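You operate a simulated robot arm through the tools that you are given. There is no shell and no other tool.

You are at the controls of a simulated two-armed robot. One attempt, no reset.

## Task
Vacuum the blue-coil bag for 15 seconds, then vent and open the packer.
Fine: turn the mains on and leave it on; the bag stays inside.

The check looks at the end state, three seconds after you hand in, the way a careful person would. Anything else that was tipped, shoved, dropped, spilled or broken makes it a failure.

## Robot
Two 7-joint arms with fingered hands on one trunk that stands fixed in place. Base frame: the origin is at the foot of the trunk, x ahead of it, y to its left, z up; the work surface is at about z = 795. Lengths are in mm, angles in rad, forces in N, time in s.
The left shoulder is at [70, 139, 1108], the right one opposite. With the tool pointing down near the work surface each hand reaches from about 440 to 840 mm from the base axis, measured 20 degrees to its own side. Payload 3.9 kg a hand.
The TCP of each hand is the grasp point between the finger pads, 29 mm short of the fingertips. In the tool frame z runs along the fingers and y along their closing line. The gripper opens to 100 mm; its body begins 34 mm behind the TCP. The gripper is a hand of 5 fingers: y runs from the thumb to the fingers, the wrist lies at [-15, -105, -177] in the tool frame.
Orientation is that of the tool frame in the base frame, as a unit quaternion [w, x, y, z]. With the fingers straight down and the wrist toward the robot, the tool's x, y and z point along [0, 1, 0], [1, 0, 0] and [0, 0, -1] of the base frame.

## Interface
- The arms move only by the tool servo_tool. It takes "left_deltas", "right_deltas" or both (then of equal length, played together; a hand with none holds still); each is text: rows parted by semicolons, each of 6 numbers parted by spaces: the shift along the base's x, y, z in mm, then the turn, a rotation vector about the base's x, y, z in rad. In form: tx ty tz ax ay az; .... A call has 1 to 20 rows; each row is the pose to reach, as a shift and turn from the pose commanded when the call began. Each row takes 0.2 s and may step no farther than 50 mm and 0.15 rad from the row before; otherwise, the whole call is refused. A pose out of reach is approached as far as the arm can. The call stops where the force on the tool passes 90 N (or 10 N more than at its start, if that is more) or the arm is blocked; 0.2 s more then pass. In this call time passes only in rows, and 0.2 s behind the last. The reply holds the time, the measured pose of the TCP, the force on the tool along the base axes, the opening and the grip force, in the units named above and with some noise, with the torque about the TCP (base axes, N m) and any sound that the robot's microphone picked up, and new pictures: "views" is both (left out), scene, wrist or none (wrist: the cameras of the hands that moved).
- Cameras (640 x 400 px; columns grow to the right, rows downward): "scene" is now at [124.4, 10.1, 1417.6]; the picture's right is [0.17, -0.98, 0.00], its down [-0.53, -0.09, -0.85] and it looks along [0.83, 0.15, -0.53] (base axes); focal length 255 px, centre (320, 200). "left" rides on the left gripper at [-66, -86, -121] in its tool frame; the picture's right is [-0.76, -0.31, 0.58], its down [0.59, -0.70, 0.40] and it looks along [0.28, 0.64, 0.71] (tool axes); focal length 247 px, centre (320, 200). "right" rides on the right gripper at [66, -86, -121] in its tool frame; the picture's right is [-0.76, 0.31, -0.58], its down [-0.59, -0.70, 0.40] and it looks along [-0.28, 0.64, 0.71] (tool axes); focal length 247 px, centre (320, 200). There is no depth. A picture from a camera that has moved, and an enlarged one, comes with that camera's place and axes in the base frame and with its lens. The place of the scene camera against the robot may be out by one fixed shift of up to 25 mm in any direction.
- move_column(by): slides the trunk up (or, below 0, down) by that many mm; the arms and the scene camera ride with it, the base frame stays. It gives what a move gives, with no picture.
- set_fingers(index, middle, ring, little, thumb_bend, thumb_turn, hand): sets how far each is bent, from 0 (flat) to 1 (curled in); at 0.3 the hand is open as for a grip, at 0.7 the pads meet at the TCP. One left out holds its place. A second passes; each finger stops where it meets its share of the squeeze, and holds until it gets a number again. It is the only way to open and close the hand. It gives what a move gives, with no picture; readings hold the bend of each and the force on index, middle, ring, little, thumb and palm. thumb_turn goes from beside the hand (0) to across from the fingers (1), as for a grip.
- head_to(pan, tilt): turns the head with the scene camera to pan (to the left, within 1.501 rad either way) and tilt (down, from -0.506 to 1.204), counted from straight ahead of the robot. It gives what a move gives, and a new picture of the scene camera.
- enlarge(camera, box): a new picture of the part [left, top, right, bottom] of that camera's present view, enlarged. No time passes.
- job_done(): hands the job in; it is judged then, once.

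Nothing tells you positions but the pictures and the camera data. Unless the task says otherwise, let go and move clear before handing in.

The tools are called after "Call:" as name(argument=value, ...) on one line, values as JSON. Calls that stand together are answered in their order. servo_tool: Moves the arms, as the interface text tells. Its arguments: {"type":"object","properties":{"left_deltas":{"type":"string"},"right_deltas":{"type":"string"},"views":{"type":"string","enum":["both","scene","wrist","none"]}},"required":[]} The other tools are called the same way: move_column (by) moves the trunk up or down; set_fingers (index, middle, ring, little, thumb_bend, thumb_turn, hand) moves the fingers one by one; head_to (pan, tilt) turns the head that bears the scene camera; enlarge (camera, box) takes an enlarged picture of a part of a camera's view; job_done () hands the job in.

At the start:

```text
time_s: 0.0
left_position: [494.0, 378.5, 1263.6]
left_tcp_rot: [0.001, 0.633, 0.774, 0.0]
left_ft_force: [-0.1, 0.4, -0.2]
left_wrist_torque: [-0.04, -0.01, 0.0]
left_opening: 99.8
left_gripper_force: 0.0
left_shape: jaw
left_bend: [0.3, 0.3, 0.3, 0.3, 0.3, 0.98]
left_finger forces: [0.0, 0.0, 0.1, 0.1, 0.0, 0.1]
right_position: [589.3, -169.8, 1306.8]
right_tcp_rot: [0.0, 0.635, 0.773, 0.001]
right_ft_force: [-0.1, 0.4, -0.2]
right_wrist_torque: [-0.01, 0.01, -0.02]
right_opening: 99.8
right_gripper_force: 0.1
right_shape: jaw
right_bend: [0.3, 0.3, 0.3, 0.3, 0.3, 0.98]
right_finger forces: [0.1, 0.0, 0.1, 0.0, 0.0, 0.0]
trunk travel left (down, up): [-750.0, 90.0]
head pan, tilt (commanded): [0.173, 0.564]
```

scene: 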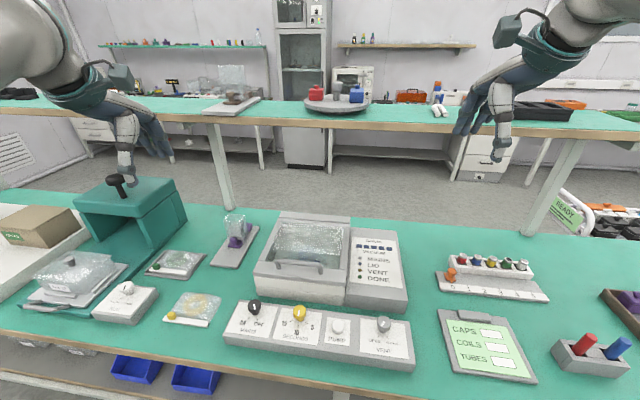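
right: 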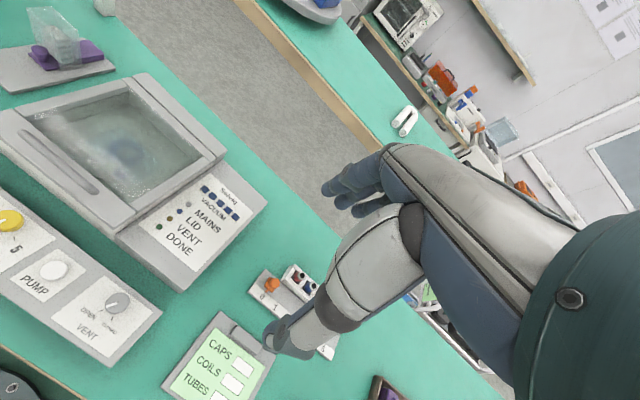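
left: 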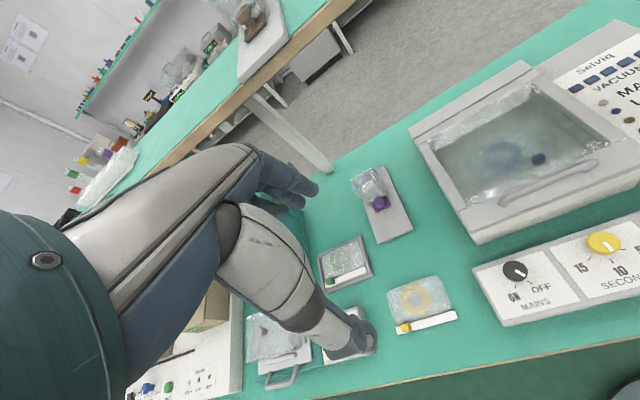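

I see a vacuum packer in the middle with a glass lid and what seems to be a blue-coil bag inside, and a control box in front with mains, seconds, pump and vent controls. I'll enlarge the pictures to read the panels before moving.

Call:
enlarge(camera="scene", box=[210, 280, 430, 380])

Call:
enlarge(camera="scene", box=[240, 200, 420, 315])

Call:
enlarge(camera="left", box=[400, 0, 640, 330])

Call:
enlarge(camera="right", box=[0, 60, 280, 380])

Call:
enlarge(camera="scene", box=[420, 230, 640, 390])

Call:
enlarge(camera="scene", box=[0, 170, 260, 350])

```text
2.91 times, centred on (320, 330) of scene
camera zoom: at [124.4, 10.1, 1417.6], right [0.17, -0.98, 0.0], down [-0.53, -0.09, -0.85], along [0.83, 0.15, -0.53], focal length 742 px, centre (320, -178)
```

zoom: 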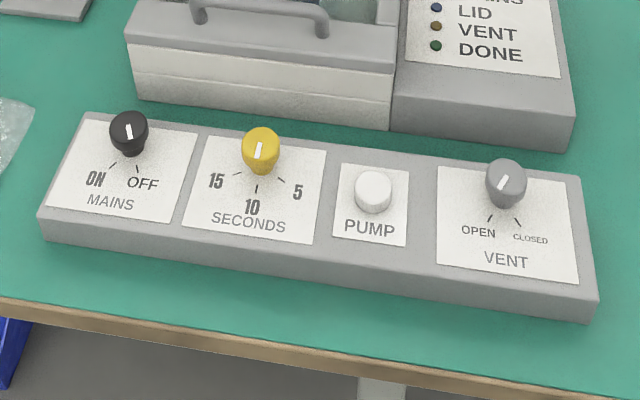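

```text
3.48 times, centred on (330, 258) of scene
camera zoom: at [124.4, 10.1, 1417.6], right [0.17, -0.98, 0.0], down [-0.53, -0.09, -0.85], along [0.83, 0.15, -0.53], focal length 887 px, centre (285, 0)
```

zoom: 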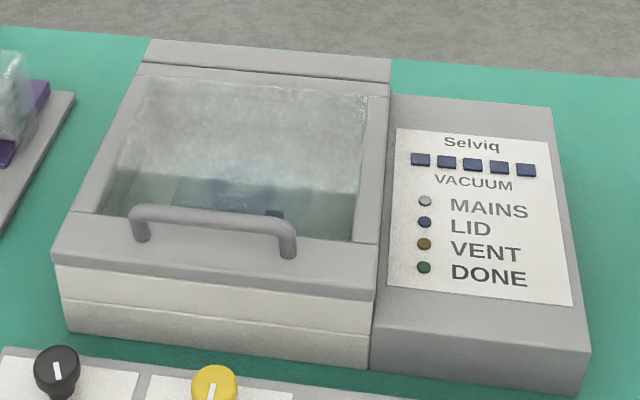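

```text
1.21 times, centred on (520, 165) of left
camera zoom: at [421.4, 297.9, 1383.8], right [-0.15, -0.8, -0.58], down [-0.8, 0.44, -0.4], along [0.57, 0.4, -0.71], focal length 299 px, centre (78, 242)
```

zoom: 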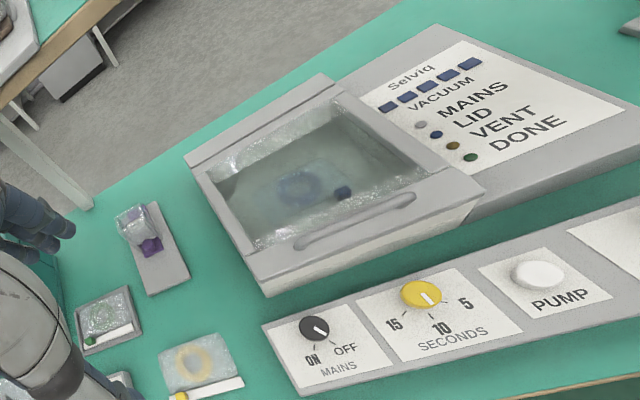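

```text
1.25 times, centred on (140, 220) of right
camera zoom: at [490.7, -121.7, 1428.1], right [0.45, -0.68, 0.58], down [-0.58, -0.71, -0.4], along [0.69, -0.15, -0.71], focal length 309 px, centre (545, 175)
```

zoom: 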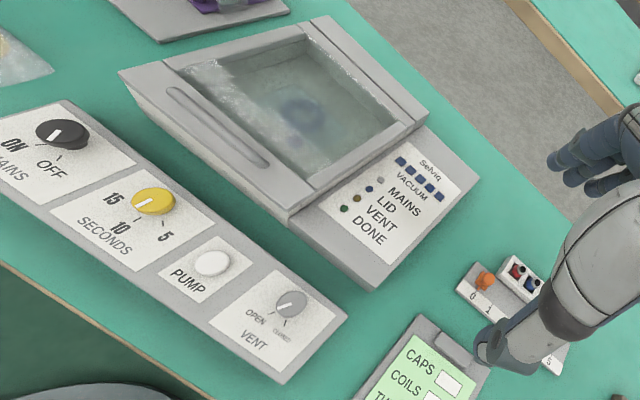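

```text
2.50 times, centred on (530, 310) of scene
camera zoom: at [124.4, 10.1, 1417.6], right [0.17, -0.98, 0.0], down [-0.53, -0.09, -0.85], along [0.83, 0.15, -0.53], focal length 638 px, centre (-205, -75)
```

zoom: 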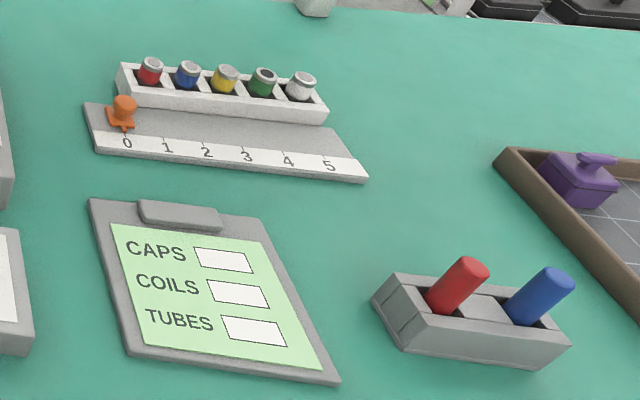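

```text
2.22 times, centred on (130, 260) of scene
camera zoom: at [124.4, 10.1, 1417.6], right [0.17, -0.98, 0.0], down [-0.53, -0.09, -0.85], along [0.83, 0.15, -0.53], focal length 567 px, centre (742, 67)
```

zoom: 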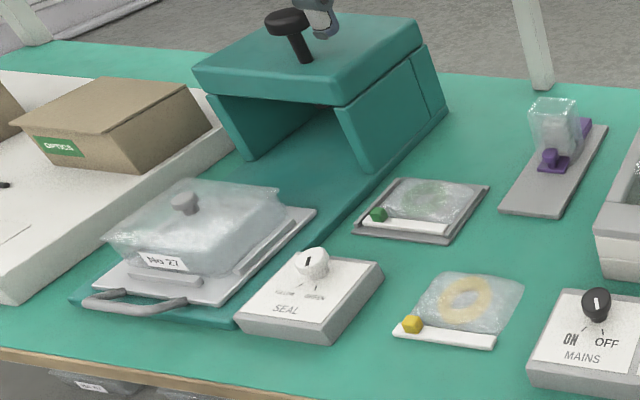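

Call:
enlarge(camera="scene", box=[440, 0, 640, 170])

Call:
enlarge(camera="scene", box=[0, 30, 200, 200])

Call:
enlarge(camera="left", box=[460, 210, 640, 330])

Call:
enlarge(camera="right", box=[0, 190, 180, 370])

```text
2.35 times, centred on (540, 85) of scene
camera zoom: at [124.4, 10.1, 1417.6], right [0.17, -0.98, 0.0], down [-0.53, -0.09, -0.85], along [0.83, 0.15, -0.53], focal length 600 px, centre (-198, 471)
```

zoom: 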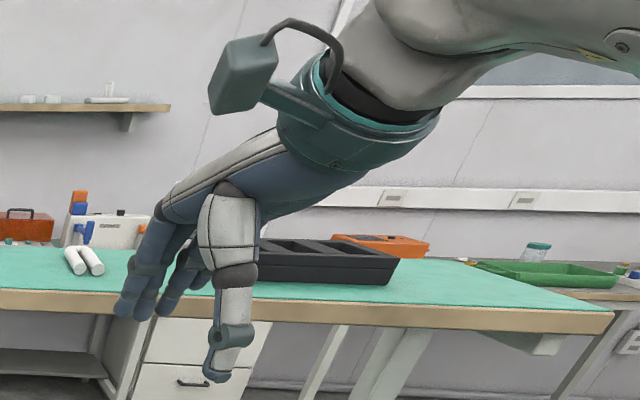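

```text
2.35 times, centred on (100, 115) of scene
camera zoom: at [124.4, 10.1, 1417.6], right [0.17, -0.98, 0.0], down [-0.53, -0.09, -0.85], along [0.83, 0.15, -0.53], focal length 600 px, centre (838, 400)
```

zoom: 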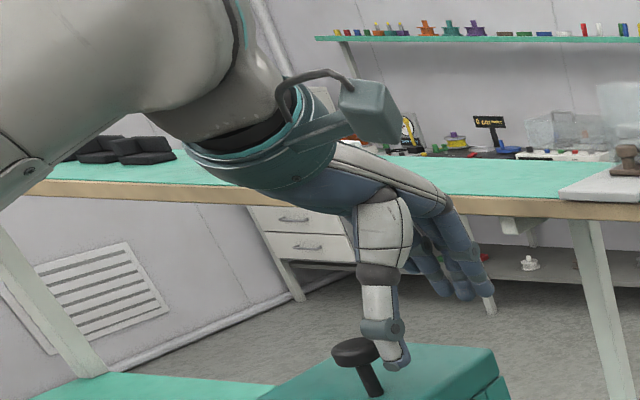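

```text
3.33 times, centred on (550, 270) of left
camera zoom: at [421.4, 297.9, 1383.8], right [-0.15, -0.8, -0.58], down [-0.8, 0.44, -0.4], along [0.57, 0.4, -0.71], focal length 823 px, centre (-447, -33)
```

zoom: 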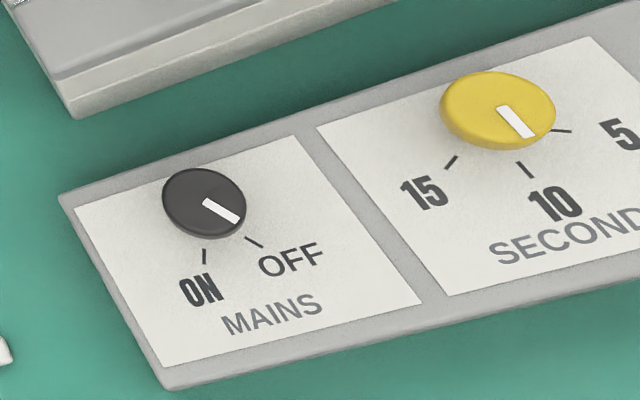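

```text
2.22 times, centred on (90, 280) of right
camera zoom: at [490.7, -121.7, 1428.1], right [0.45, -0.68, 0.58], down [-0.58, -0.71, -0.4], along [0.69, -0.15, -0.71], focal length 549 px, centre (831, 22)
```

zoom: 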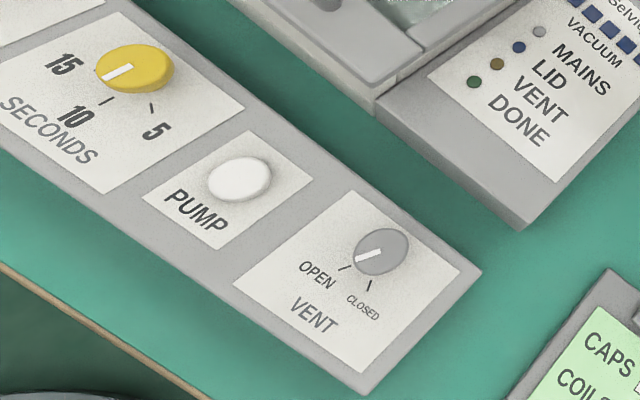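

The blue-coil bag is in the closed packer, and the controls read MAINS OFF, SECONDS 10 and VENT OPEN. The knobs stand at about x=490, with mains near y=237, seconds near 124, pump near 27 and vent near -75. I'll bring both hands down above the box for closer pictures.

Call:
servo_tool(left_deltas="-1 -20 -30 0 0 -0.05; -2 -40 -60 0 0 -0.1; -3 -60 -91 0 0 -0.16; -4 -80 -122 0 0 -0.22; -5 -100 -152 0 0 -0.28; -6 -120 -183 0 0 -0.34; -7 -141 -213 0 0 -0.4", right_deltas="-13 13 -36 0 0 0; -26 26 -72 0 0 0; -40 40 -108 0 0 0; -53 53 -145 0 0 0; -67 67 -182 0 0 0; -80 80 -220 0 0 0; -94 95 -257 0 0 0", views="both")

```text
time_s: 1.6
left_position: [487.9, 239.0, 1049.9]
left_tcp_rot: [0.0, 0.776, 0.631, -0.001]
left_ft_force: [0.2, 0.2, 0.3]
left_wrist_torque: [-0.02, 0.01, 0.02]
left_opening: 100.0
left_gripper_force: 0.0
left_shape: jaw
left_bend: [0.3, 0.3, 0.3, 0.3, 0.3, 0.98]
left_finger forces: [0.0, 0.0, 0.0, 0.0, 0.1, 0.0]
right_position: [493.8, -72.5, 1049.0]
right_tcp_rot: [-0.001, 0.635, 0.772, 0.001]
right_ft_force: [-0.8, 0.6, -0.5]
right_wrist_torque: [0.02, -0.03, -0.03]
right_opening: 99.8
right_gripper_force: 0.0
right_shape: jaw
right_bend: [0.3, 0.3, 0.3, 0.3, 0.3, 0.98]
right_finger forces: [0.1, 0.0, 0.0, 0.0, 0.0, 0.0]
trunk travel left (down, up): [-750.0, 90.0]
head pan, tilt (commanded): [0.173, 0.564]
camera scene: at [124.8, 11.2, 1417.5], right [0.17, -0.98, 0.0], down [-0.53, -0.09, -0.85], along [0.83, 0.15, -0.53], focal length 255 px, centre (320, 200)
camera right: at [396.5, -25.2, 1171.0], right [0.45, -0.68, 0.58], down [-0.57, -0.71, -0.4], along [0.68, -0.15, -0.71], focal length 247 px, centre (320, 200)
camera left: at [389.0, 192.3, 1170.6], right [-0.45, -0.68, -0.58], down [-0.57, 0.72, -0.4], along [0.69, 0.15, -0.71], focal length 247 px, centre (320, 200)
```

scene: 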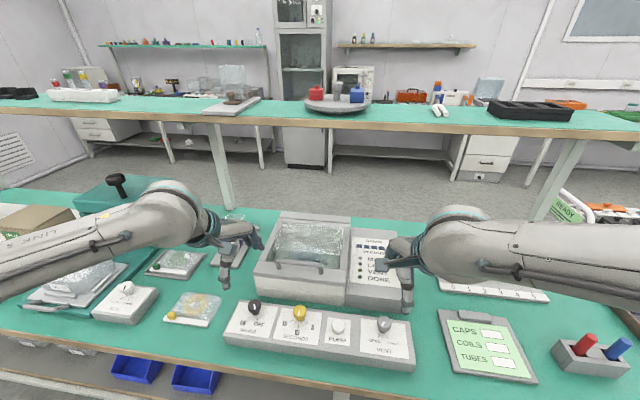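
right: 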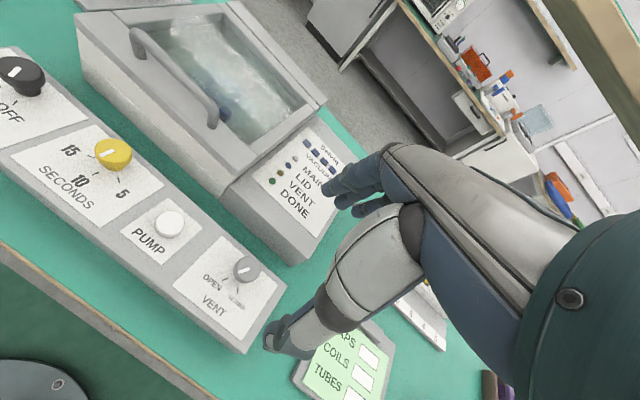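
left: 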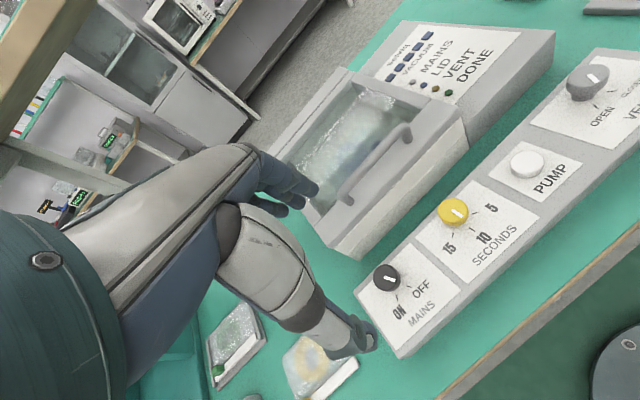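

Call:
enlarge(camera="left", box=[340, 170, 560, 350])

Call:
enlarge(camera="right", box=[60, 120, 300, 350])

Call:
enlarge(camera="left", box=[280, 30, 500, 260])

Call:
enlarge(camera="scene", box=[160, 190, 440, 340])

```text
2.22 times, centred on (450, 260) of left
camera zoom: at [389.0, 192.3, 1170.6], right [-0.45, -0.68, -0.58], down [-0.57, 0.72, -0.4], along [0.69, 0.15, -0.71], focal length 549 px, centre (31, 67)
```

zoom: 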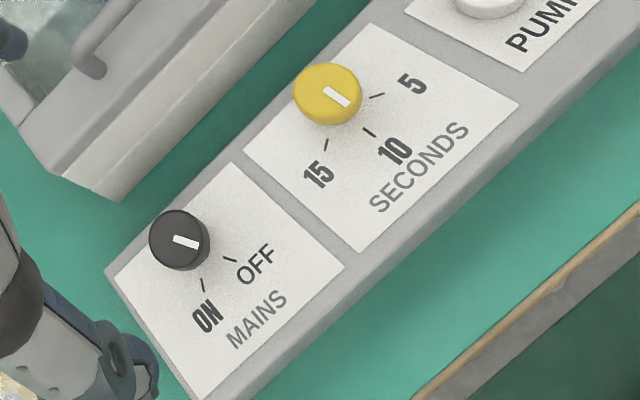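

```text
1.74 times, centred on (180, 235) of right
camera zoom: at [396.5, -25.2, 1171.0], right [0.45, -0.68, 0.58], down [-0.57, -0.71, -0.4], along [0.68, -0.15, -0.71], focal length 430 px, centre (564, 139)
```

zoom: 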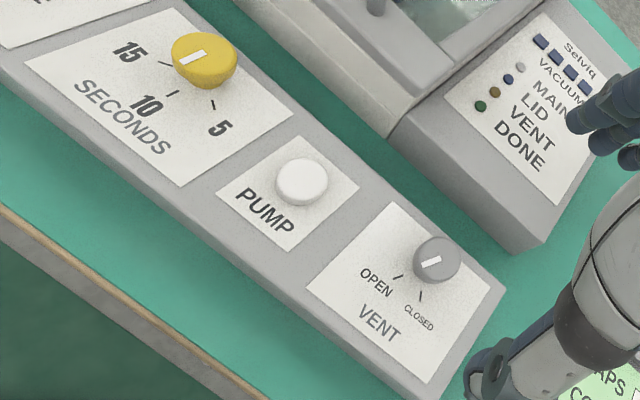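

```text
1.74 times, centred on (390, 145) of left
camera zoom: at [389.0, 192.3, 1170.6], right [-0.45, -0.68, -0.58], down [-0.57, 0.72, -0.4], along [0.69, 0.15, -0.71], focal length 430 px, centre (198, 296)
```

zoom: 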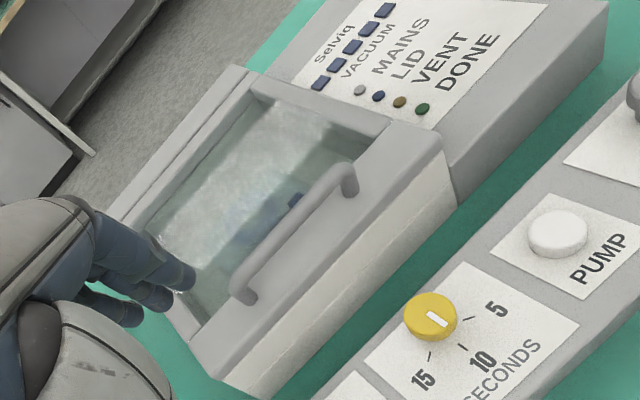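

```text
2.29 times, centred on (300, 265) of scene
camera zoom: at [124.8, 11.2, 1417.5], right [0.17, -0.98, 0.0], down [-0.53, -0.09, -0.85], along [0.83, 0.15, -0.53], focal length 583 px, centre (366, 51)
```

zoom: 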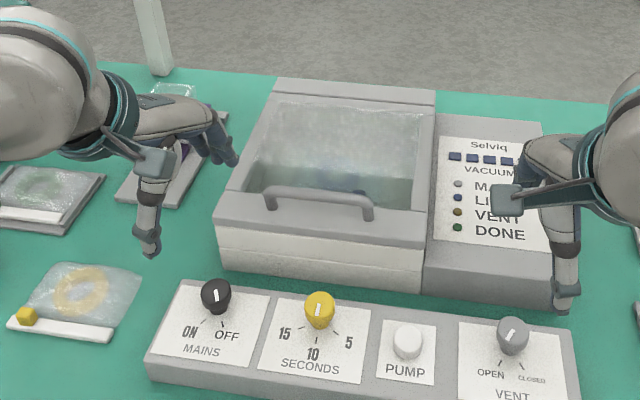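

The mains knob comes out near (515, 254, 848), seconds near (519, 133) and vent near (524, -73). I'll narrow the left hand's opening and bring it lower over the mains knob for a closer look.

Call:
set_fingers(hand="left", index=0.42, middle=0.42, ring=0.42, little=0.42, thumb_bend=0.42)

Call:
servo_tool(left_deltas="10 5 -40 0 0 0.0; 20 10 -80 0 0 0; 27 15 -120 0 0 0", views="both")

Call:
enlarge(camera="left", box=[220, 140, 480, 380])

Call:
enlarge(camera="scene", box=[160, 200, 360, 360])

Call:
enlarge(camera="right", box=[0, 0, 200, 200])

```text
time_s: 2.6
left_position: [486.3, 239.1, 1051.6]
left_tcp_rot: [0.001, 0.775, 0.632, 0.0]
left_ft_force: [-0.3, -0.1, -0.3]
left_wrist_torque: [-0.02, -0.02, 0.0]
left_opening: 70.2
left_gripper_force: 0.0
left_shape: fingers
left_bend: [0.42, 0.42, 0.42, 0.42, 0.42, 0.98]
left_finger forces: [0.0, 0.1, 0.1, 0.1, 0.0, 0.0]
right_position: [493.8, -72.9, 1050.4]
right_tcp_rot: [0.0, 0.635, 0.772, 0.001]
right_ft_force: [-0.6, 0.2, 0.7]
right_wrist_torque: [-0.01, -0.02, 0.04]
right_opening: 99.8
right_gripper_force: 0.0
right_shape: jaw
right_bend: [0.3, 0.3, 0.3, 0.3, 0.3, 0.98]
right_finger forces: [0.0, 0.0, 0.0, 0.0, 0.0, 0.0]
trunk travel left (down, up): [-750.0, 90.0]
head pan, tilt (commanded): [0.173, 0.564]
```

```text
time_s: 3.4
left_position: [513.8, 253.6, 929.0]
left_tcp_rot: [-0.001, 0.775, 0.631, 0.001]
left_ft_force: [-0.5, -0.5, -0.1]
left_wrist_torque: [0.02, 0.04, -0.05]
left_opening: 69.9
left_gripper_force: 0.1
left_shape: fingers
left_bend: [0.42, 0.42, 0.42, 0.42, 0.42, 0.98]
left_finger forces: [0.0, 0.0, 0.1, 0.0, 0.1, 0.1]
right_position: [495.0, -74.4, 1049.5]
right_tcp_rot: [0.0, 0.635, 0.773, 0.0]
right_ft_force: [1.0, -0.1, -0.2]
right_wrist_torque: [0.01, 0.0, -0.03]
right_opening: 99.7
right_gripper_force: 0.1
right_shape: jaw
right_bend: [0.3, 0.3, 0.3, 0.3, 0.3, 0.98]
right_finger forces: [0.0, 0.0, 0.0, 0.1, 0.0, 0.0]
trunk travel left (down, up): [-750.0, 90.0]
head pan, tilt (commanded): [0.173, 0.564]
camera scene: at [125.8, 9.2, 1417.4], right [0.17, -0.98, 0.0], down [-0.53, -0.09, -0.84], along [0.83, 0.15, -0.54], focal length 255 px, centre (320, 200)
camera left: at [415.9, 206.8, 1049.5], right [-0.45, -0.68, -0.58], down [-0.57, 0.72, -0.4], along [0.69, 0.15, -0.71], focal length 247 px, centre (320, 200)
```

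scene: 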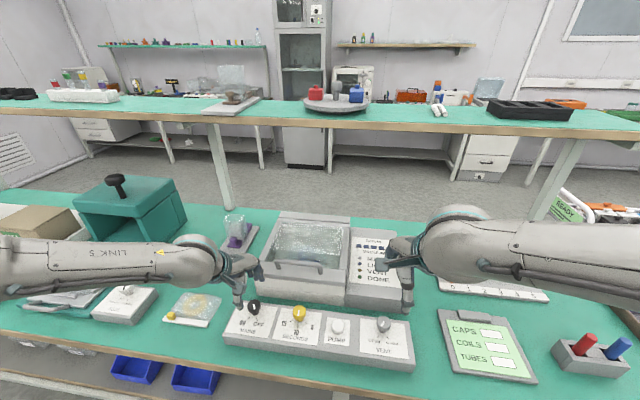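
left: 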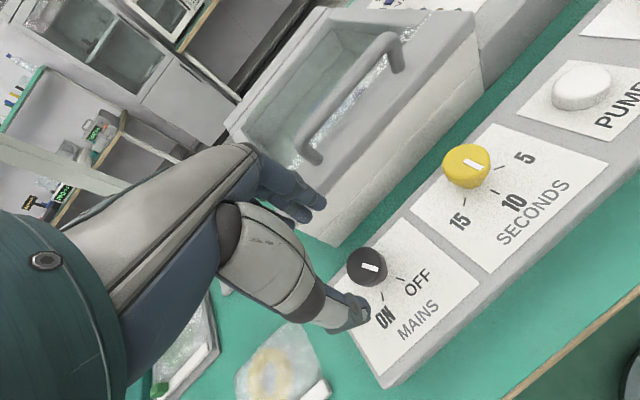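

```text
1.67 times, centred on (350, 260) of left
camera zoom: at [415.9, 206.8, 1049.5], right [-0.45, -0.68, -0.58], down [-0.57, 0.72, -0.4], along [0.69, 0.15, -0.71], focal length 412 px, centre (270, 100)
```

zoom: 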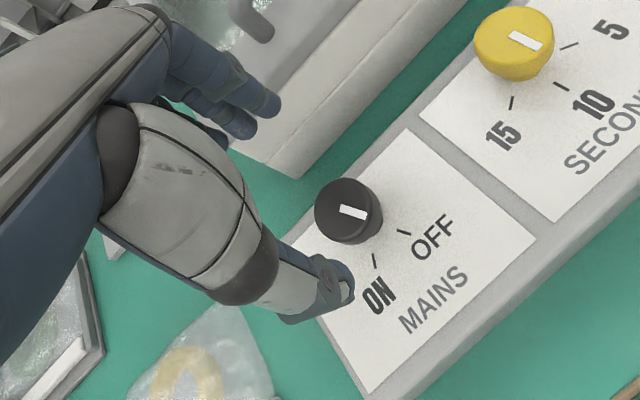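

```text
2.50 times, centred on (260, 280) of scene
camera zoom: at [125.8, 9.2, 1417.4], right [0.17, -0.98, 0.0], down [-0.53, -0.09, -0.84], along [0.83, 0.15, -0.54], focal length 638 px, centre (470, 0)
```

zoom: 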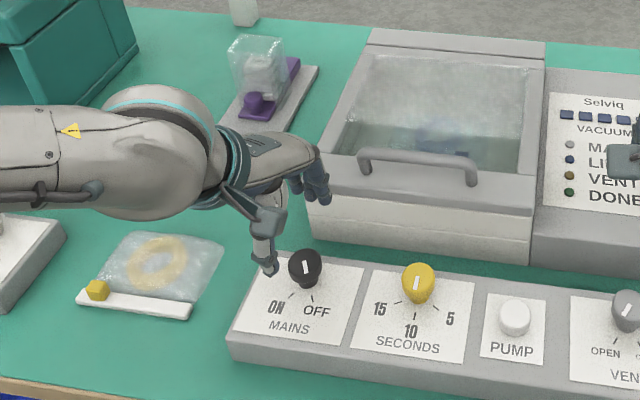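

```text
2.00 times, centred on (100, 100) of right
camera zoom: at [397.6, -27.1, 1171.0], right [0.45, -0.68, 0.58], down [-0.58, -0.71, -0.4], along [0.68, -0.15, -0.71], focal length 494 px, centre (760, 400)
```

zoom: 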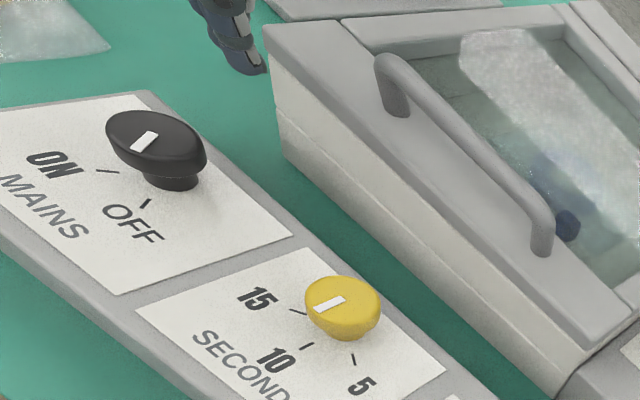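

The mains knob top is at about (515.5, 253, 850) on a panel at z≈822, and it needs a turn of about -1.04 rad to go from OFF to ON. I'll go down in two stages and check the alignment before the fingers straddle the knob.

Call:
servo_tool(left_deltas="1 0 -22 0 0 0; 1.5 0.5 -42 0 0 0", views="both")

Call:
enlarge(camera="left", box=[220, 140, 480, 380])

Call:
enlarge(camera="scene", box=[200, 240, 320, 340])

Call:
enlarge(camera="right", box=[0, 0, 140, 140])

```text
time_s: 4.0
left_position: [514.6, 254.3, 887.9]
left_tcp_rot: [0.0, 0.775, 0.631, -0.001]
left_ft_force: [0.3, 1.0, -0.5]
left_wrist_torque: [0.0, 0.01, 0.04]
left_opening: 69.9
left_gripper_force: 0.1
left_shape: fingers
left_bend: [0.42, 0.42, 0.42, 0.42, 0.42, 0.98]
left_finger forces: [0.1, 0.0, 0.1, 0.1, 0.1, 0.0]
right_position: [494.1, -74.1, 1049.8]
right_tcp_rot: [0.0, 0.634, 0.773, 0.0]
right_ft_force: [0.4, -0.1, 0.6]
right_wrist_torque: [-0.02, 0.01, -0.03]
right_opening: 99.8
right_gripper_force: 0.0
right_shape: jaw
right_bend: [0.3, 0.3, 0.3, 0.3, 0.3, 0.98]
right_finger forces: [0.0, 0.1, 0.0, 0.1, 0.0, 0.1]
trunk travel left (down, up): [-750.0, 90.0]
head pan, tilt (commanded): [0.173, 0.564]
camera scene: at [124.9, 11.3, 1417.5], right [0.17, -0.98, 0.0], down [-0.53, -0.09, -0.85], along [0.83, 0.15, -0.53], focal length 255 px, centre (320, 200)
camera left: at [416.7, 208.2, 1007.6], right [-0.45, -0.68, -0.58], down [-0.57, 0.72, -0.4], along [0.69, 0.15, -0.71], focal length 247 px, centre (320, 200)
```

scene: 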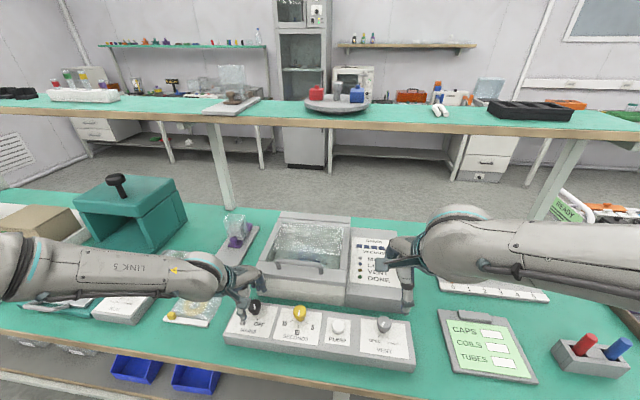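
left: 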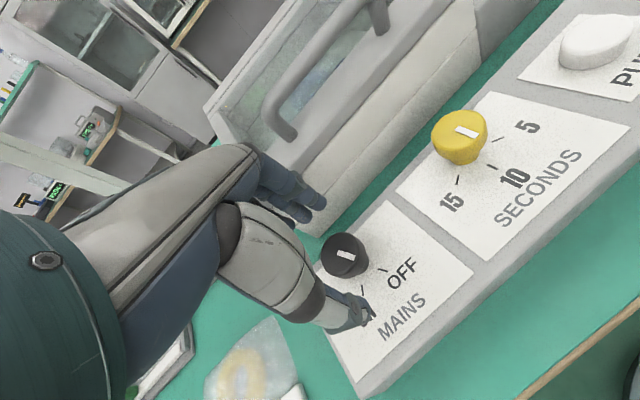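

```text
1.67 times, centred on (350, 260) of left
camera zoom: at [416.7, 208.2, 1007.6], right [-0.45, -0.68, -0.58], down [-0.57, 0.72, -0.4], along [0.69, 0.15, -0.71], focal length 412 px, centre (270, 100)
```

zoom: 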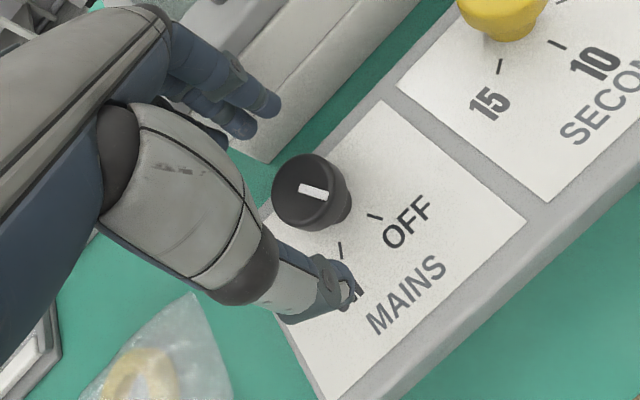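

```text
4.00 times, centred on (260, 290) of scene
camera zoom: at [124.9, 11.3, 1417.5], right [0.17, -0.98, 0.0], down [-0.53, -0.09, -0.85], along [0.83, 0.15, -0.53], focal length 1020 px, centre (560, -160)
```

zoom: 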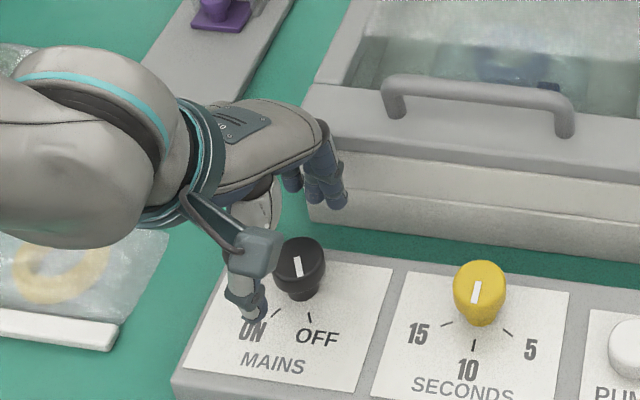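

```text
2.86 times, centred on (70, 70) of right
camera zoom: at [396.9, -25.3, 1171.3], right [0.45, -0.68, 0.58], down [-0.58, -0.71, -0.4], along [0.68, -0.15, -0.71], focal length 706 px, centre (1034, 571)
```

zoom: 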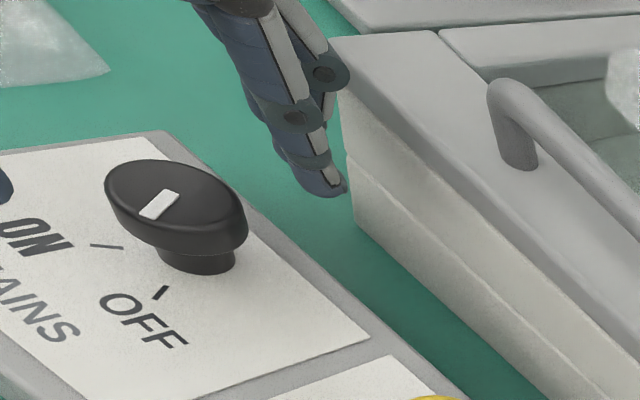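

The knob sits right under the grasp point, within about 2 mm, and the fingers clear the packer front. I'll go down to straddle the knob.

Call:
servo_tool(left_deltas="0 0 -10 0 0 0; 0 0 -20 0 0 0", views="wrist")

Call:
enlarge(camera="left", box=[220, 140, 480, 380])

Call:
enlarge(camera="scene", box=[200, 240, 320, 340])

Call:
enlarge(camera="right", box=[0, 0, 140, 140])

```text
time_s: 4.6
left_position: [515.5, 255.0, 868.4]
left_tcp_rot: [0.0, 0.775, 0.632, 0.0]
left_ft_force: [0.3, -0.3, 0.0]
left_wrist_torque: [0.01, 0.0, -0.01]
left_opening: 70.3
left_gripper_force: 0.0
left_shape: fingers
left_bend: [0.42, 0.42, 0.42, 0.42, 0.42, 0.98]
left_finger forces: [0.0, 0.1, 0.0, 0.1, 0.0, 0.0]
right_position: [495.2, -73.2, 1050.1]
right_tcp_rot: [0.001, 0.634, 0.773, 0.001]
right_ft_force: [0.5, 1.0, -0.3]
right_wrist_torque: [-0.01, 0.0, 0.02]
right_opening: 99.8
right_gripper_force: 0.1
right_shape: jaw
right_bend: [0.3, 0.3, 0.3, 0.3, 0.3, 0.98]
right_finger forces: [0.0, 0.0, 0.1, 0.0, 0.1, 0.1]
trunk travel left (down, up): [-750.0, 90.0]
head pan, tilt (commanded): [0.173, 0.564]
camera left: at [417.1, 207.3, 988.4], right [-0.45, -0.68, -0.58], down [-0.57, 0.72, -0.4], along [0.69, 0.15, -0.71], focal length 247 px, centre (320, 200)
```

left: 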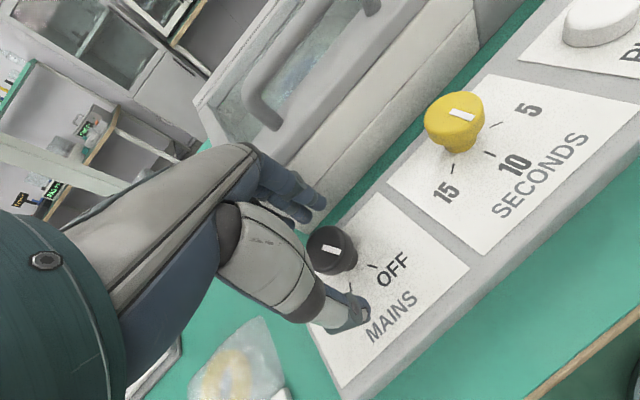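

```text
1.67 times, centred on (350, 260) of left
camera zoom: at [417.1, 207.3, 988.4], right [-0.45, -0.68, -0.58], down [-0.57, 0.72, -0.4], along [0.69, 0.15, -0.71], focal length 412 px, centre (270, 100)
```

zoom: 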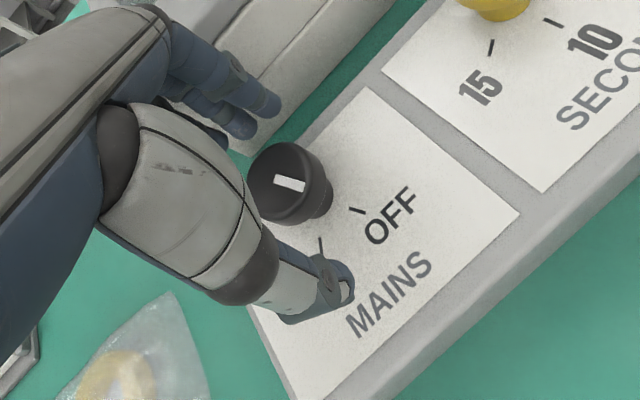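

```text
4.00 times, centred on (260, 290) of scene
camera zoom: at [124.4, 10.8, 1417.6], right [0.17, -0.98, 0.0], down [-0.53, -0.09, -0.85], along [0.83, 0.15, -0.53], focal length 1020 px, centre (560, -160)
```

zoom: 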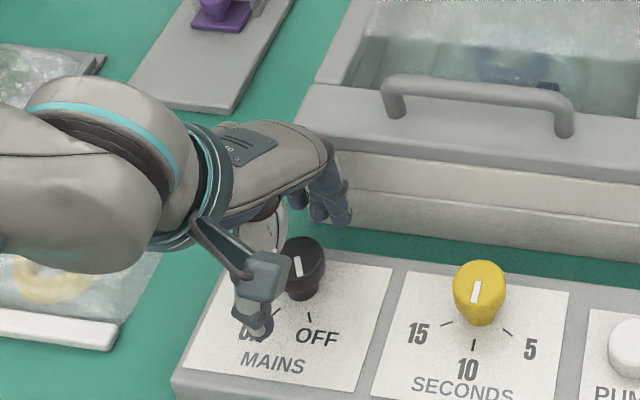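

```text
2.86 times, centred on (70, 70) of right
camera zoom: at [396.5, -25.7, 1171.4], right [0.45, -0.68, 0.58], down [-0.57, -0.71, -0.4], along [0.69, -0.15, -0.71], focal length 706 px, centre (1034, 571)
```

zoom: 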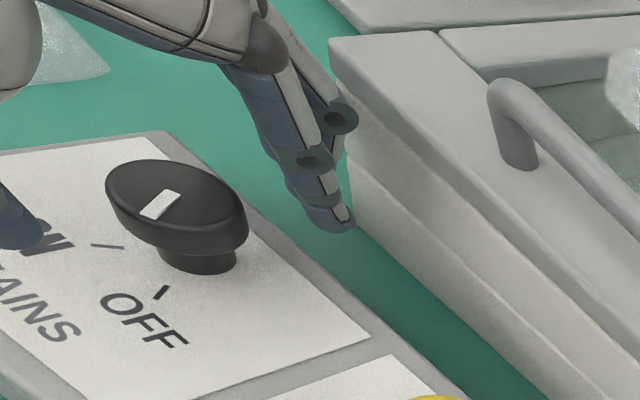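

Call:
servo_tool(left_deltas="0 -0.5 -6 0 0 0; 0 -1 -12 0 0 0", views="wrist")

Call:
enlarge(camera="left", box=[220, 140, 480, 380])

Call:
enlarge(camera="right", box=[0, 0, 140, 140])

```text
time_s: 5.2
left_position: [515.4, 252.7, 856.4]
left_tcp_rot: [0.0, 0.775, 0.633, 0.001]
left_ft_force: [0.1, 0.3, 0.4]
left_wrist_torque: [0.0, -0.02, -0.01]
left_opening: 70.0
left_gripper_force: 0.0
left_shape: fingers
left_bend: [0.42, 0.42, 0.42, 0.42, 0.42, 0.98]
left_finger forces: [0.0, 0.0, 0.1, 0.0, 0.0, 0.1]
right_position: [493.0, -73.7, 1049.4]
right_tcp_rot: [0.0, 0.634, 0.773, 0.001]
right_ft_force: [-0.4, -0.3, -0.5]
right_wrist_torque: [0.05, 0.01, 0.03]
right_opening: 99.7
right_gripper_force: 0.0
right_shape: jaw
right_bend: [0.3, 0.3, 0.3, 0.3, 0.3, 0.98]
right_finger forces: [0.0, 0.0, 0.1, 0.1, 0.0, 0.1]
trunk travel left (down, up): [-750.0, 90.0]
head pan, tilt (commanded): [0.173, 0.564]
camera left: at [416.8, 205.8, 976.5], right [-0.45, -0.68, -0.58], down [-0.57, 0.72, -0.4], along [0.69, 0.15, -0.71], focal length 247 px, centre (320, 200)
```

left: 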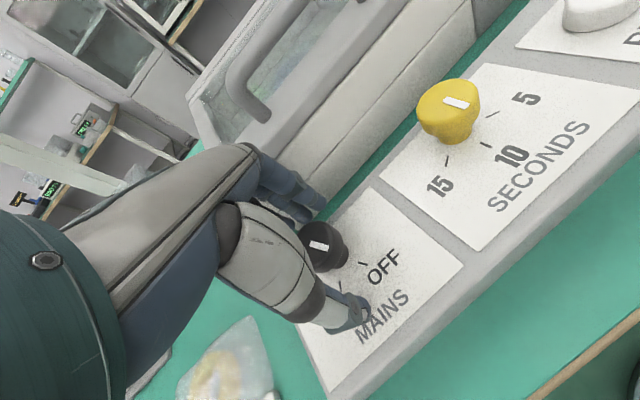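

```text
1.67 times, centred on (350, 260) of left
camera zoom: at [416.8, 205.8, 976.5], right [-0.45, -0.68, -0.58], down [-0.57, 0.72, -0.4], along [0.69, 0.15, -0.71], focal length 412 px, centre (270, 100)
```

zoom: 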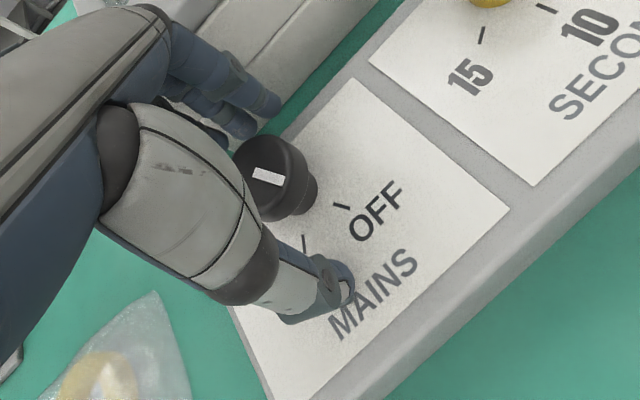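

```text
2.86 times, centred on (70, 70) of right
camera zoom: at [396.5, -26.1, 1171.4], right [0.45, -0.68, 0.58], down [-0.57, -0.71, -0.4], along [0.69, -0.15, -0.71], focal length 706 px, centre (1034, 571)
```

zoom: 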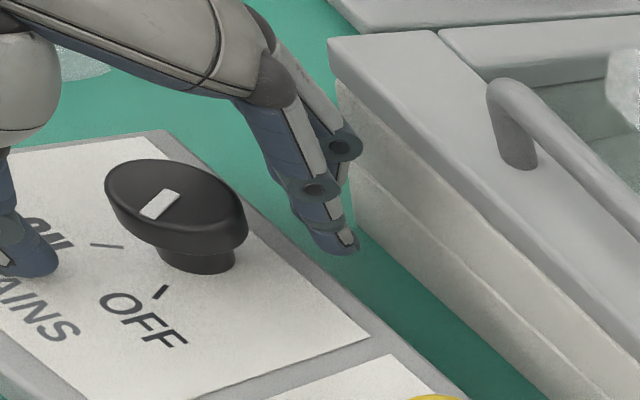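

Call:
set_fingers(hand="left", index=0.5, middle=0.5, ring=0.5, little=0.5, thumb_bend=0.5)

Call:
enlarge(camera="right", box=[0, 0, 140, 140])

Call:
enlarge(camera="left", box=[220, 140, 480, 380])

```text
time_s: 6.2
left_position: [515.6, 253.1, 856.6]
left_tcp_rot: [0.0, 0.775, 0.632, 0.0]
left_ft_force: [0.7, -0.5, 0.7]
left_wrist_torque: [0.01, -0.01, 0.0]
left_opening: 50.3
left_gripper_force: 0.1
left_shape: fingers
left_bend: [0.5, 0.5, 0.5, 0.5, 0.5, 0.98]
left_finger forces: [0.1, 0.0, 0.1, 0.1, 0.0, 0.0]
right_position: [493.0, -73.1, 1051.5]
right_tcp_rot: [0.0, 0.634, 0.773, 0.0]
right_ft_force: [0.0, -0.5, 0.0]
right_wrist_torque: [0.01, 0.05, -0.02]
right_opening: 99.8
right_gripper_force: 0.0
right_shape: jaw
right_bend: [0.3, 0.3, 0.3, 0.3, 0.3, 0.98]
right_finger forces: [0.0, 0.0, 0.0, 0.0, 0.0, 0.1]
trunk travel left (down, up): [-750.0, 90.0]
head pan, tilt (commanded): [0.173, 0.564]
```

```text
2.86 times, centred on (70, 70) of right
camera zoom: at [396.5, -26.2, 1171.4], right [0.45, -0.68, 0.58], down [-0.58, -0.71, -0.4], along [0.69, -0.15, -0.71], focal length 706 px, centre (1034, 571)
```

zoom: 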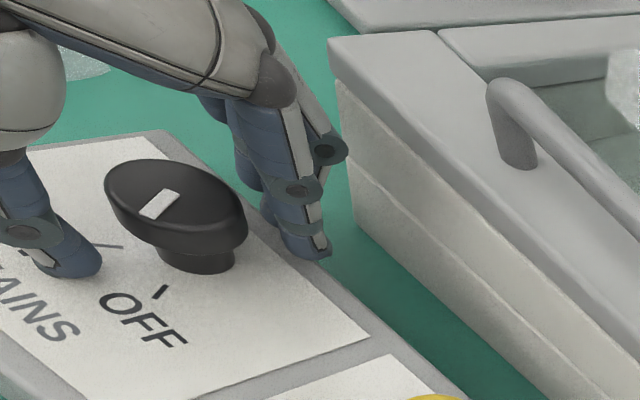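

```text
1.67 times, centred on (350, 260) of left
camera zoom: at [416.8, 205.7, 976.7], right [-0.45, -0.68, -0.58], down [-0.57, 0.72, -0.4], along [0.69, 0.15, -0.71], focal length 412 px, centre (270, 100)
```

zoom: 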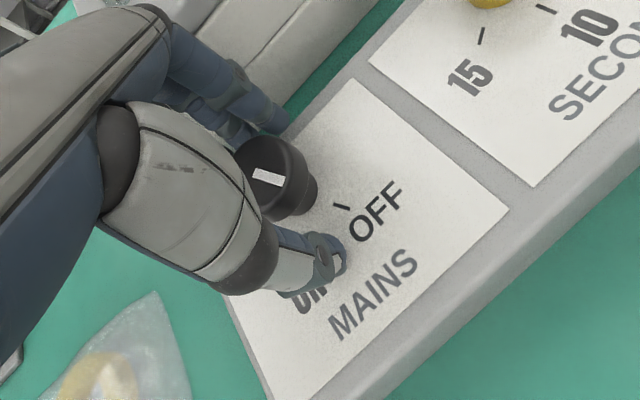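

Call:
set_fingers(hand="left", index=0.65, middle=0.65, ring=0.65, little=0.65, thumb_bend=0.65)

Call:
enlarge(camera="right", box=[0, 0, 140, 140])

Call:
enlarge(camera="left", box=[220, 140, 480, 380])

```text
time_s: 7.2
left_position: [515.1, 252.2, 856.1]
left_tcp_rot: [0.0, 0.775, 0.632, 0.0]
left_ft_force: [4.4, -1.1, -1.0]
left_wrist_torque: [-0.01, -0.06, -0.02]
left_opening: 25.1
left_gripper_force: 5.1
left_shape: fingers
left_bend: [0.6, 0.63, 0.65, 0.65, 0.62, 0.97]
left_finger forces: [5.3, 2.1, 0.0, 0.0, 3.2, 0.0]
right_position: [493.7, -74.7, 1050.0]
right_tcp_rot: [0.0, 0.635, 0.773, -0.001]
right_ft_force: [-0.1, 0.0, -1.2]
right_wrist_torque: [0.02, 0.01, -0.04]
right_opening: 99.9
right_gripper_force: 0.0
right_shape: jaw
right_bend: [0.3, 0.3, 0.3, 0.3, 0.3, 0.98]
right_finger forces: [0.1, 0.0, 0.0, 0.0, 0.0, 0.0]
trunk travel left (down, up): [-750.0, 90.0]
head pan, tilt (commanded): [0.173, 0.564]
```

```text
2.86 times, centred on (70, 70) of right
camera zoom: at [397.2, -26.4, 1171.1], right [0.45, -0.68, 0.58], down [-0.58, -0.71, -0.4], along [0.68, -0.15, -0.71], focal length 706 px, centre (1034, 571)
```

zoom: 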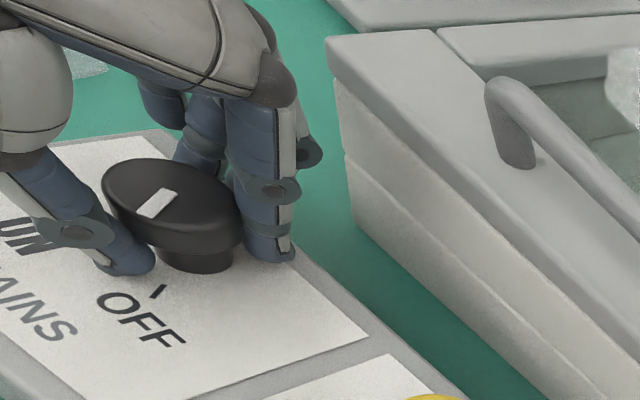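

```text
1.67 times, centred on (350, 260) of left
camera zoom: at [417.5, 205.5, 976.5], right [-0.45, -0.68, -0.58], down [-0.57, 0.72, -0.4], along [0.69, 0.15, -0.71], focal length 412 px, centre (270, 100)
```

zoom: 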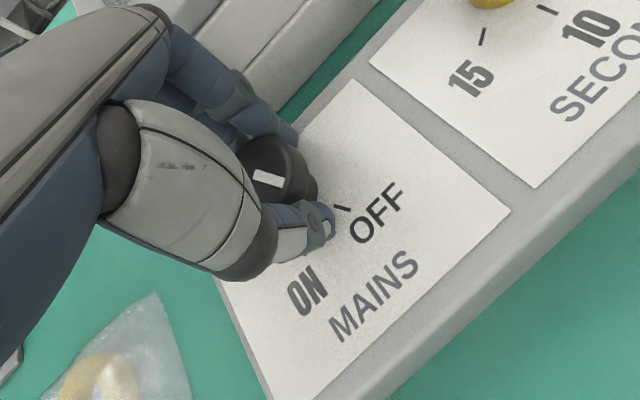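

Call:
set_fingers(hand="left", index=0.75, middle=0.75, ring=0.68, little=0.65, thumb_bend=0.75)

Call:
enlarge(camera="right", box=[0, 0, 140, 140])

Call:
enlarge(camera="left", box=[220, 140, 480, 380])

```text
time_s: 8.2
left_position: [515.9, 253.3, 855.4]
left_tcp_rot: [-0.001, 0.775, 0.632, -0.001]
left_ft_force: [8.1, -1.8, -5.2]
left_wrist_torque: [-0.06, -0.06, -0.13]
left_opening: 21.8
left_gripper_force: 16.8
left_shape: fingers
left_bend: [0.59, 0.64, 0.68, 0.65, 0.65, 0.97]
left_finger forces: [11.1, 10.0, 0.1, 0.0, 11.9, 0.0]
right_position: [496.1, -74.2, 1049.3]
right_tcp_rot: [0.0, 0.635, 0.773, 0.0]
right_ft_force: [0.6, 0.2, 0.2]
right_wrist_torque: [0.01, -0.01, 0.07]
right_opening: 100.1
right_gripper_force: 0.2
right_shape: jaw
right_bend: [0.3, 0.3, 0.3, 0.3, 0.3, 0.98]
right_finger forces: [0.0, 0.0, 0.1, 0.1, 0.1, 0.1]
trunk travel left (down, up): [-750.0, 90.0]
head pan, tilt (commanded): [0.173, 0.564]
```

```text
2.86 times, centred on (70, 70) of right
camera zoom: at [398.2, -26.2, 1170.7], right [0.45, -0.68, 0.58], down [-0.58, -0.71, -0.4], along [0.68, -0.15, -0.71], focal length 706 px, centre (1034, 571)
```

zoom: 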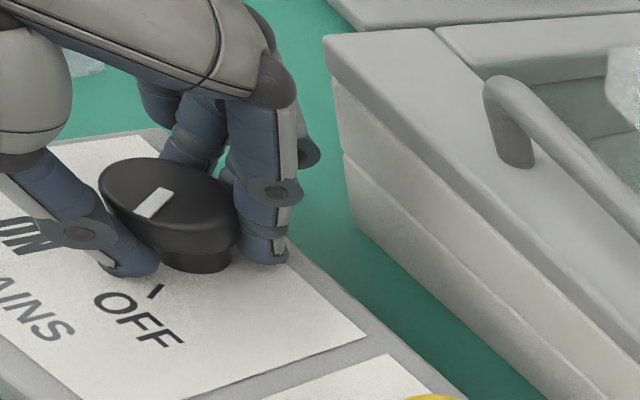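

```text
1.67 times, centred on (350, 260) of left
camera zoom: at [418.2, 205.6, 975.9], right [-0.45, -0.68, -0.58], down [-0.57, 0.72, -0.4], along [0.68, 0.15, -0.71], focal length 412 px, centre (270, 100)
```

zoom: 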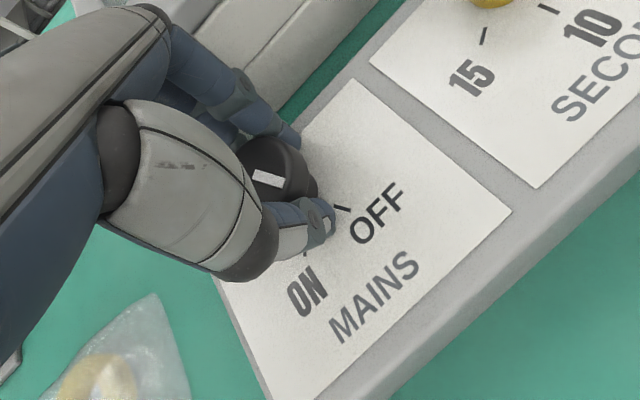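

The grip on the mains knob is firm at about 11 N per finger. I'll turn it clockwise in stages and watch the torque and the mark.

Call:
servo_tool(left_deltas="0 0 0 0 0 -0.1; 0 0 0 0 0 -0.2; 0 0 0 0 0 -0.3; 0 0 0 0 0 -0.4; 0 0 0 0 0 -0.5", views="both")

Call:
enlarge(camera="right", box=[0, 0, 140, 140])

Call:
enlarge(camera="scene", box=[200, 240, 320, 340])

```text
time_s: 9.4
left_position: [516.6, 253.3, 855.4]
left_tcp_rot: [-0.001, 0.908, 0.419, -0.001]
left_ft_force: [4.8, -0.3, -7.3]
left_wrist_torque: [0.0, -0.01, -0.03]
left_opening: 21.1
left_gripper_force: 16.0
left_shape: fingers
left_bend: [0.59, 0.64, 0.68, 0.65, 0.66, 0.96]
left_finger forces: [9.5, 10.6, 0.1, 0.0, 12.9, 0.0]
right_position: [495.2, -73.4, 1048.9]
right_tcp_rot: [-0.001, 0.635, 0.773, -0.001]
right_ft_force: [-0.2, 0.2, -0.5]
right_wrist_torque: [0.03, 0.0, 0.0]
right_opening: 99.7
right_gripper_force: 0.0
right_shape: jaw
right_bend: [0.3, 0.3, 0.3, 0.3, 0.3, 0.98]
right_finger forces: [0.1, 0.0, 0.0, 0.0, 0.0, 0.1]
trunk travel left (down, up): [-750.0, 90.0]
head pan, tilt (commanded): [0.173, 0.564]
camera scene: at [126.7, 9.0, 1417.3], right [0.17, -0.98, 0.0], down [-0.53, -0.09, -0.84], along [0.83, 0.15, -0.54], focal length 255 px, centre (320, 200)
camera left: at [407.5, 257.9, 975.8], right [-0.73, -0.38, -0.58], down [-0.16, 0.9, -0.4], along [0.67, -0.2, -0.71], focal length 247 px, centre (320, 200)
```

scene: 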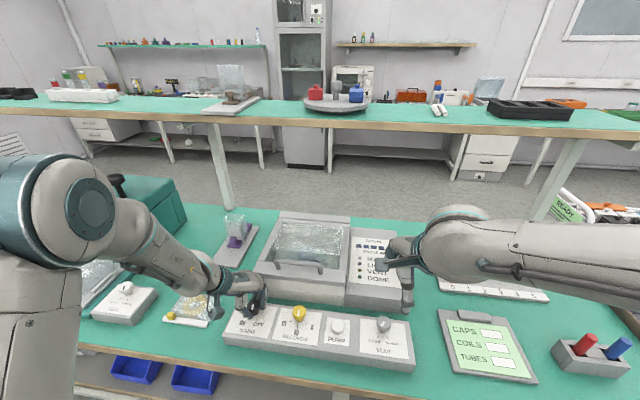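
left: 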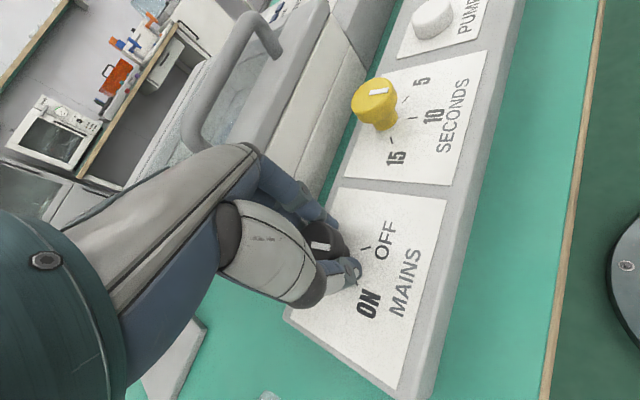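

```text
2.86 times, centred on (70, 70) of right
camera zoom: at [398.4, -27.1, 1170.5], right [0.45, -0.68, 0.58], down [-0.58, -0.71, -0.4], along [0.68, -0.15, -0.71], focal length 706 px, centre (1034, 571)
```

zoom: 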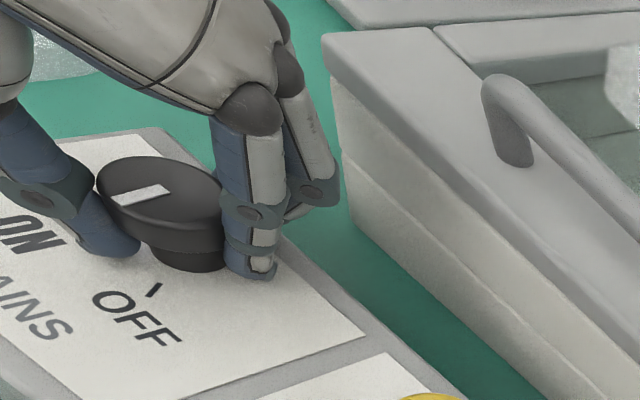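

```text
4.00 times, centred on (260, 290) of scene
camera zoom: at [126.7, 9.0, 1417.3], right [0.17, -0.98, 0.0], down [-0.53, -0.09, -0.84], along [0.83, 0.15, -0.54], focal length 1020 px, centre (560, -160)
```

zoom: 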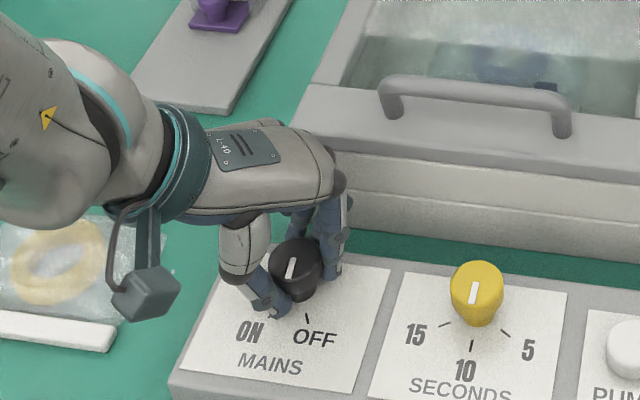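

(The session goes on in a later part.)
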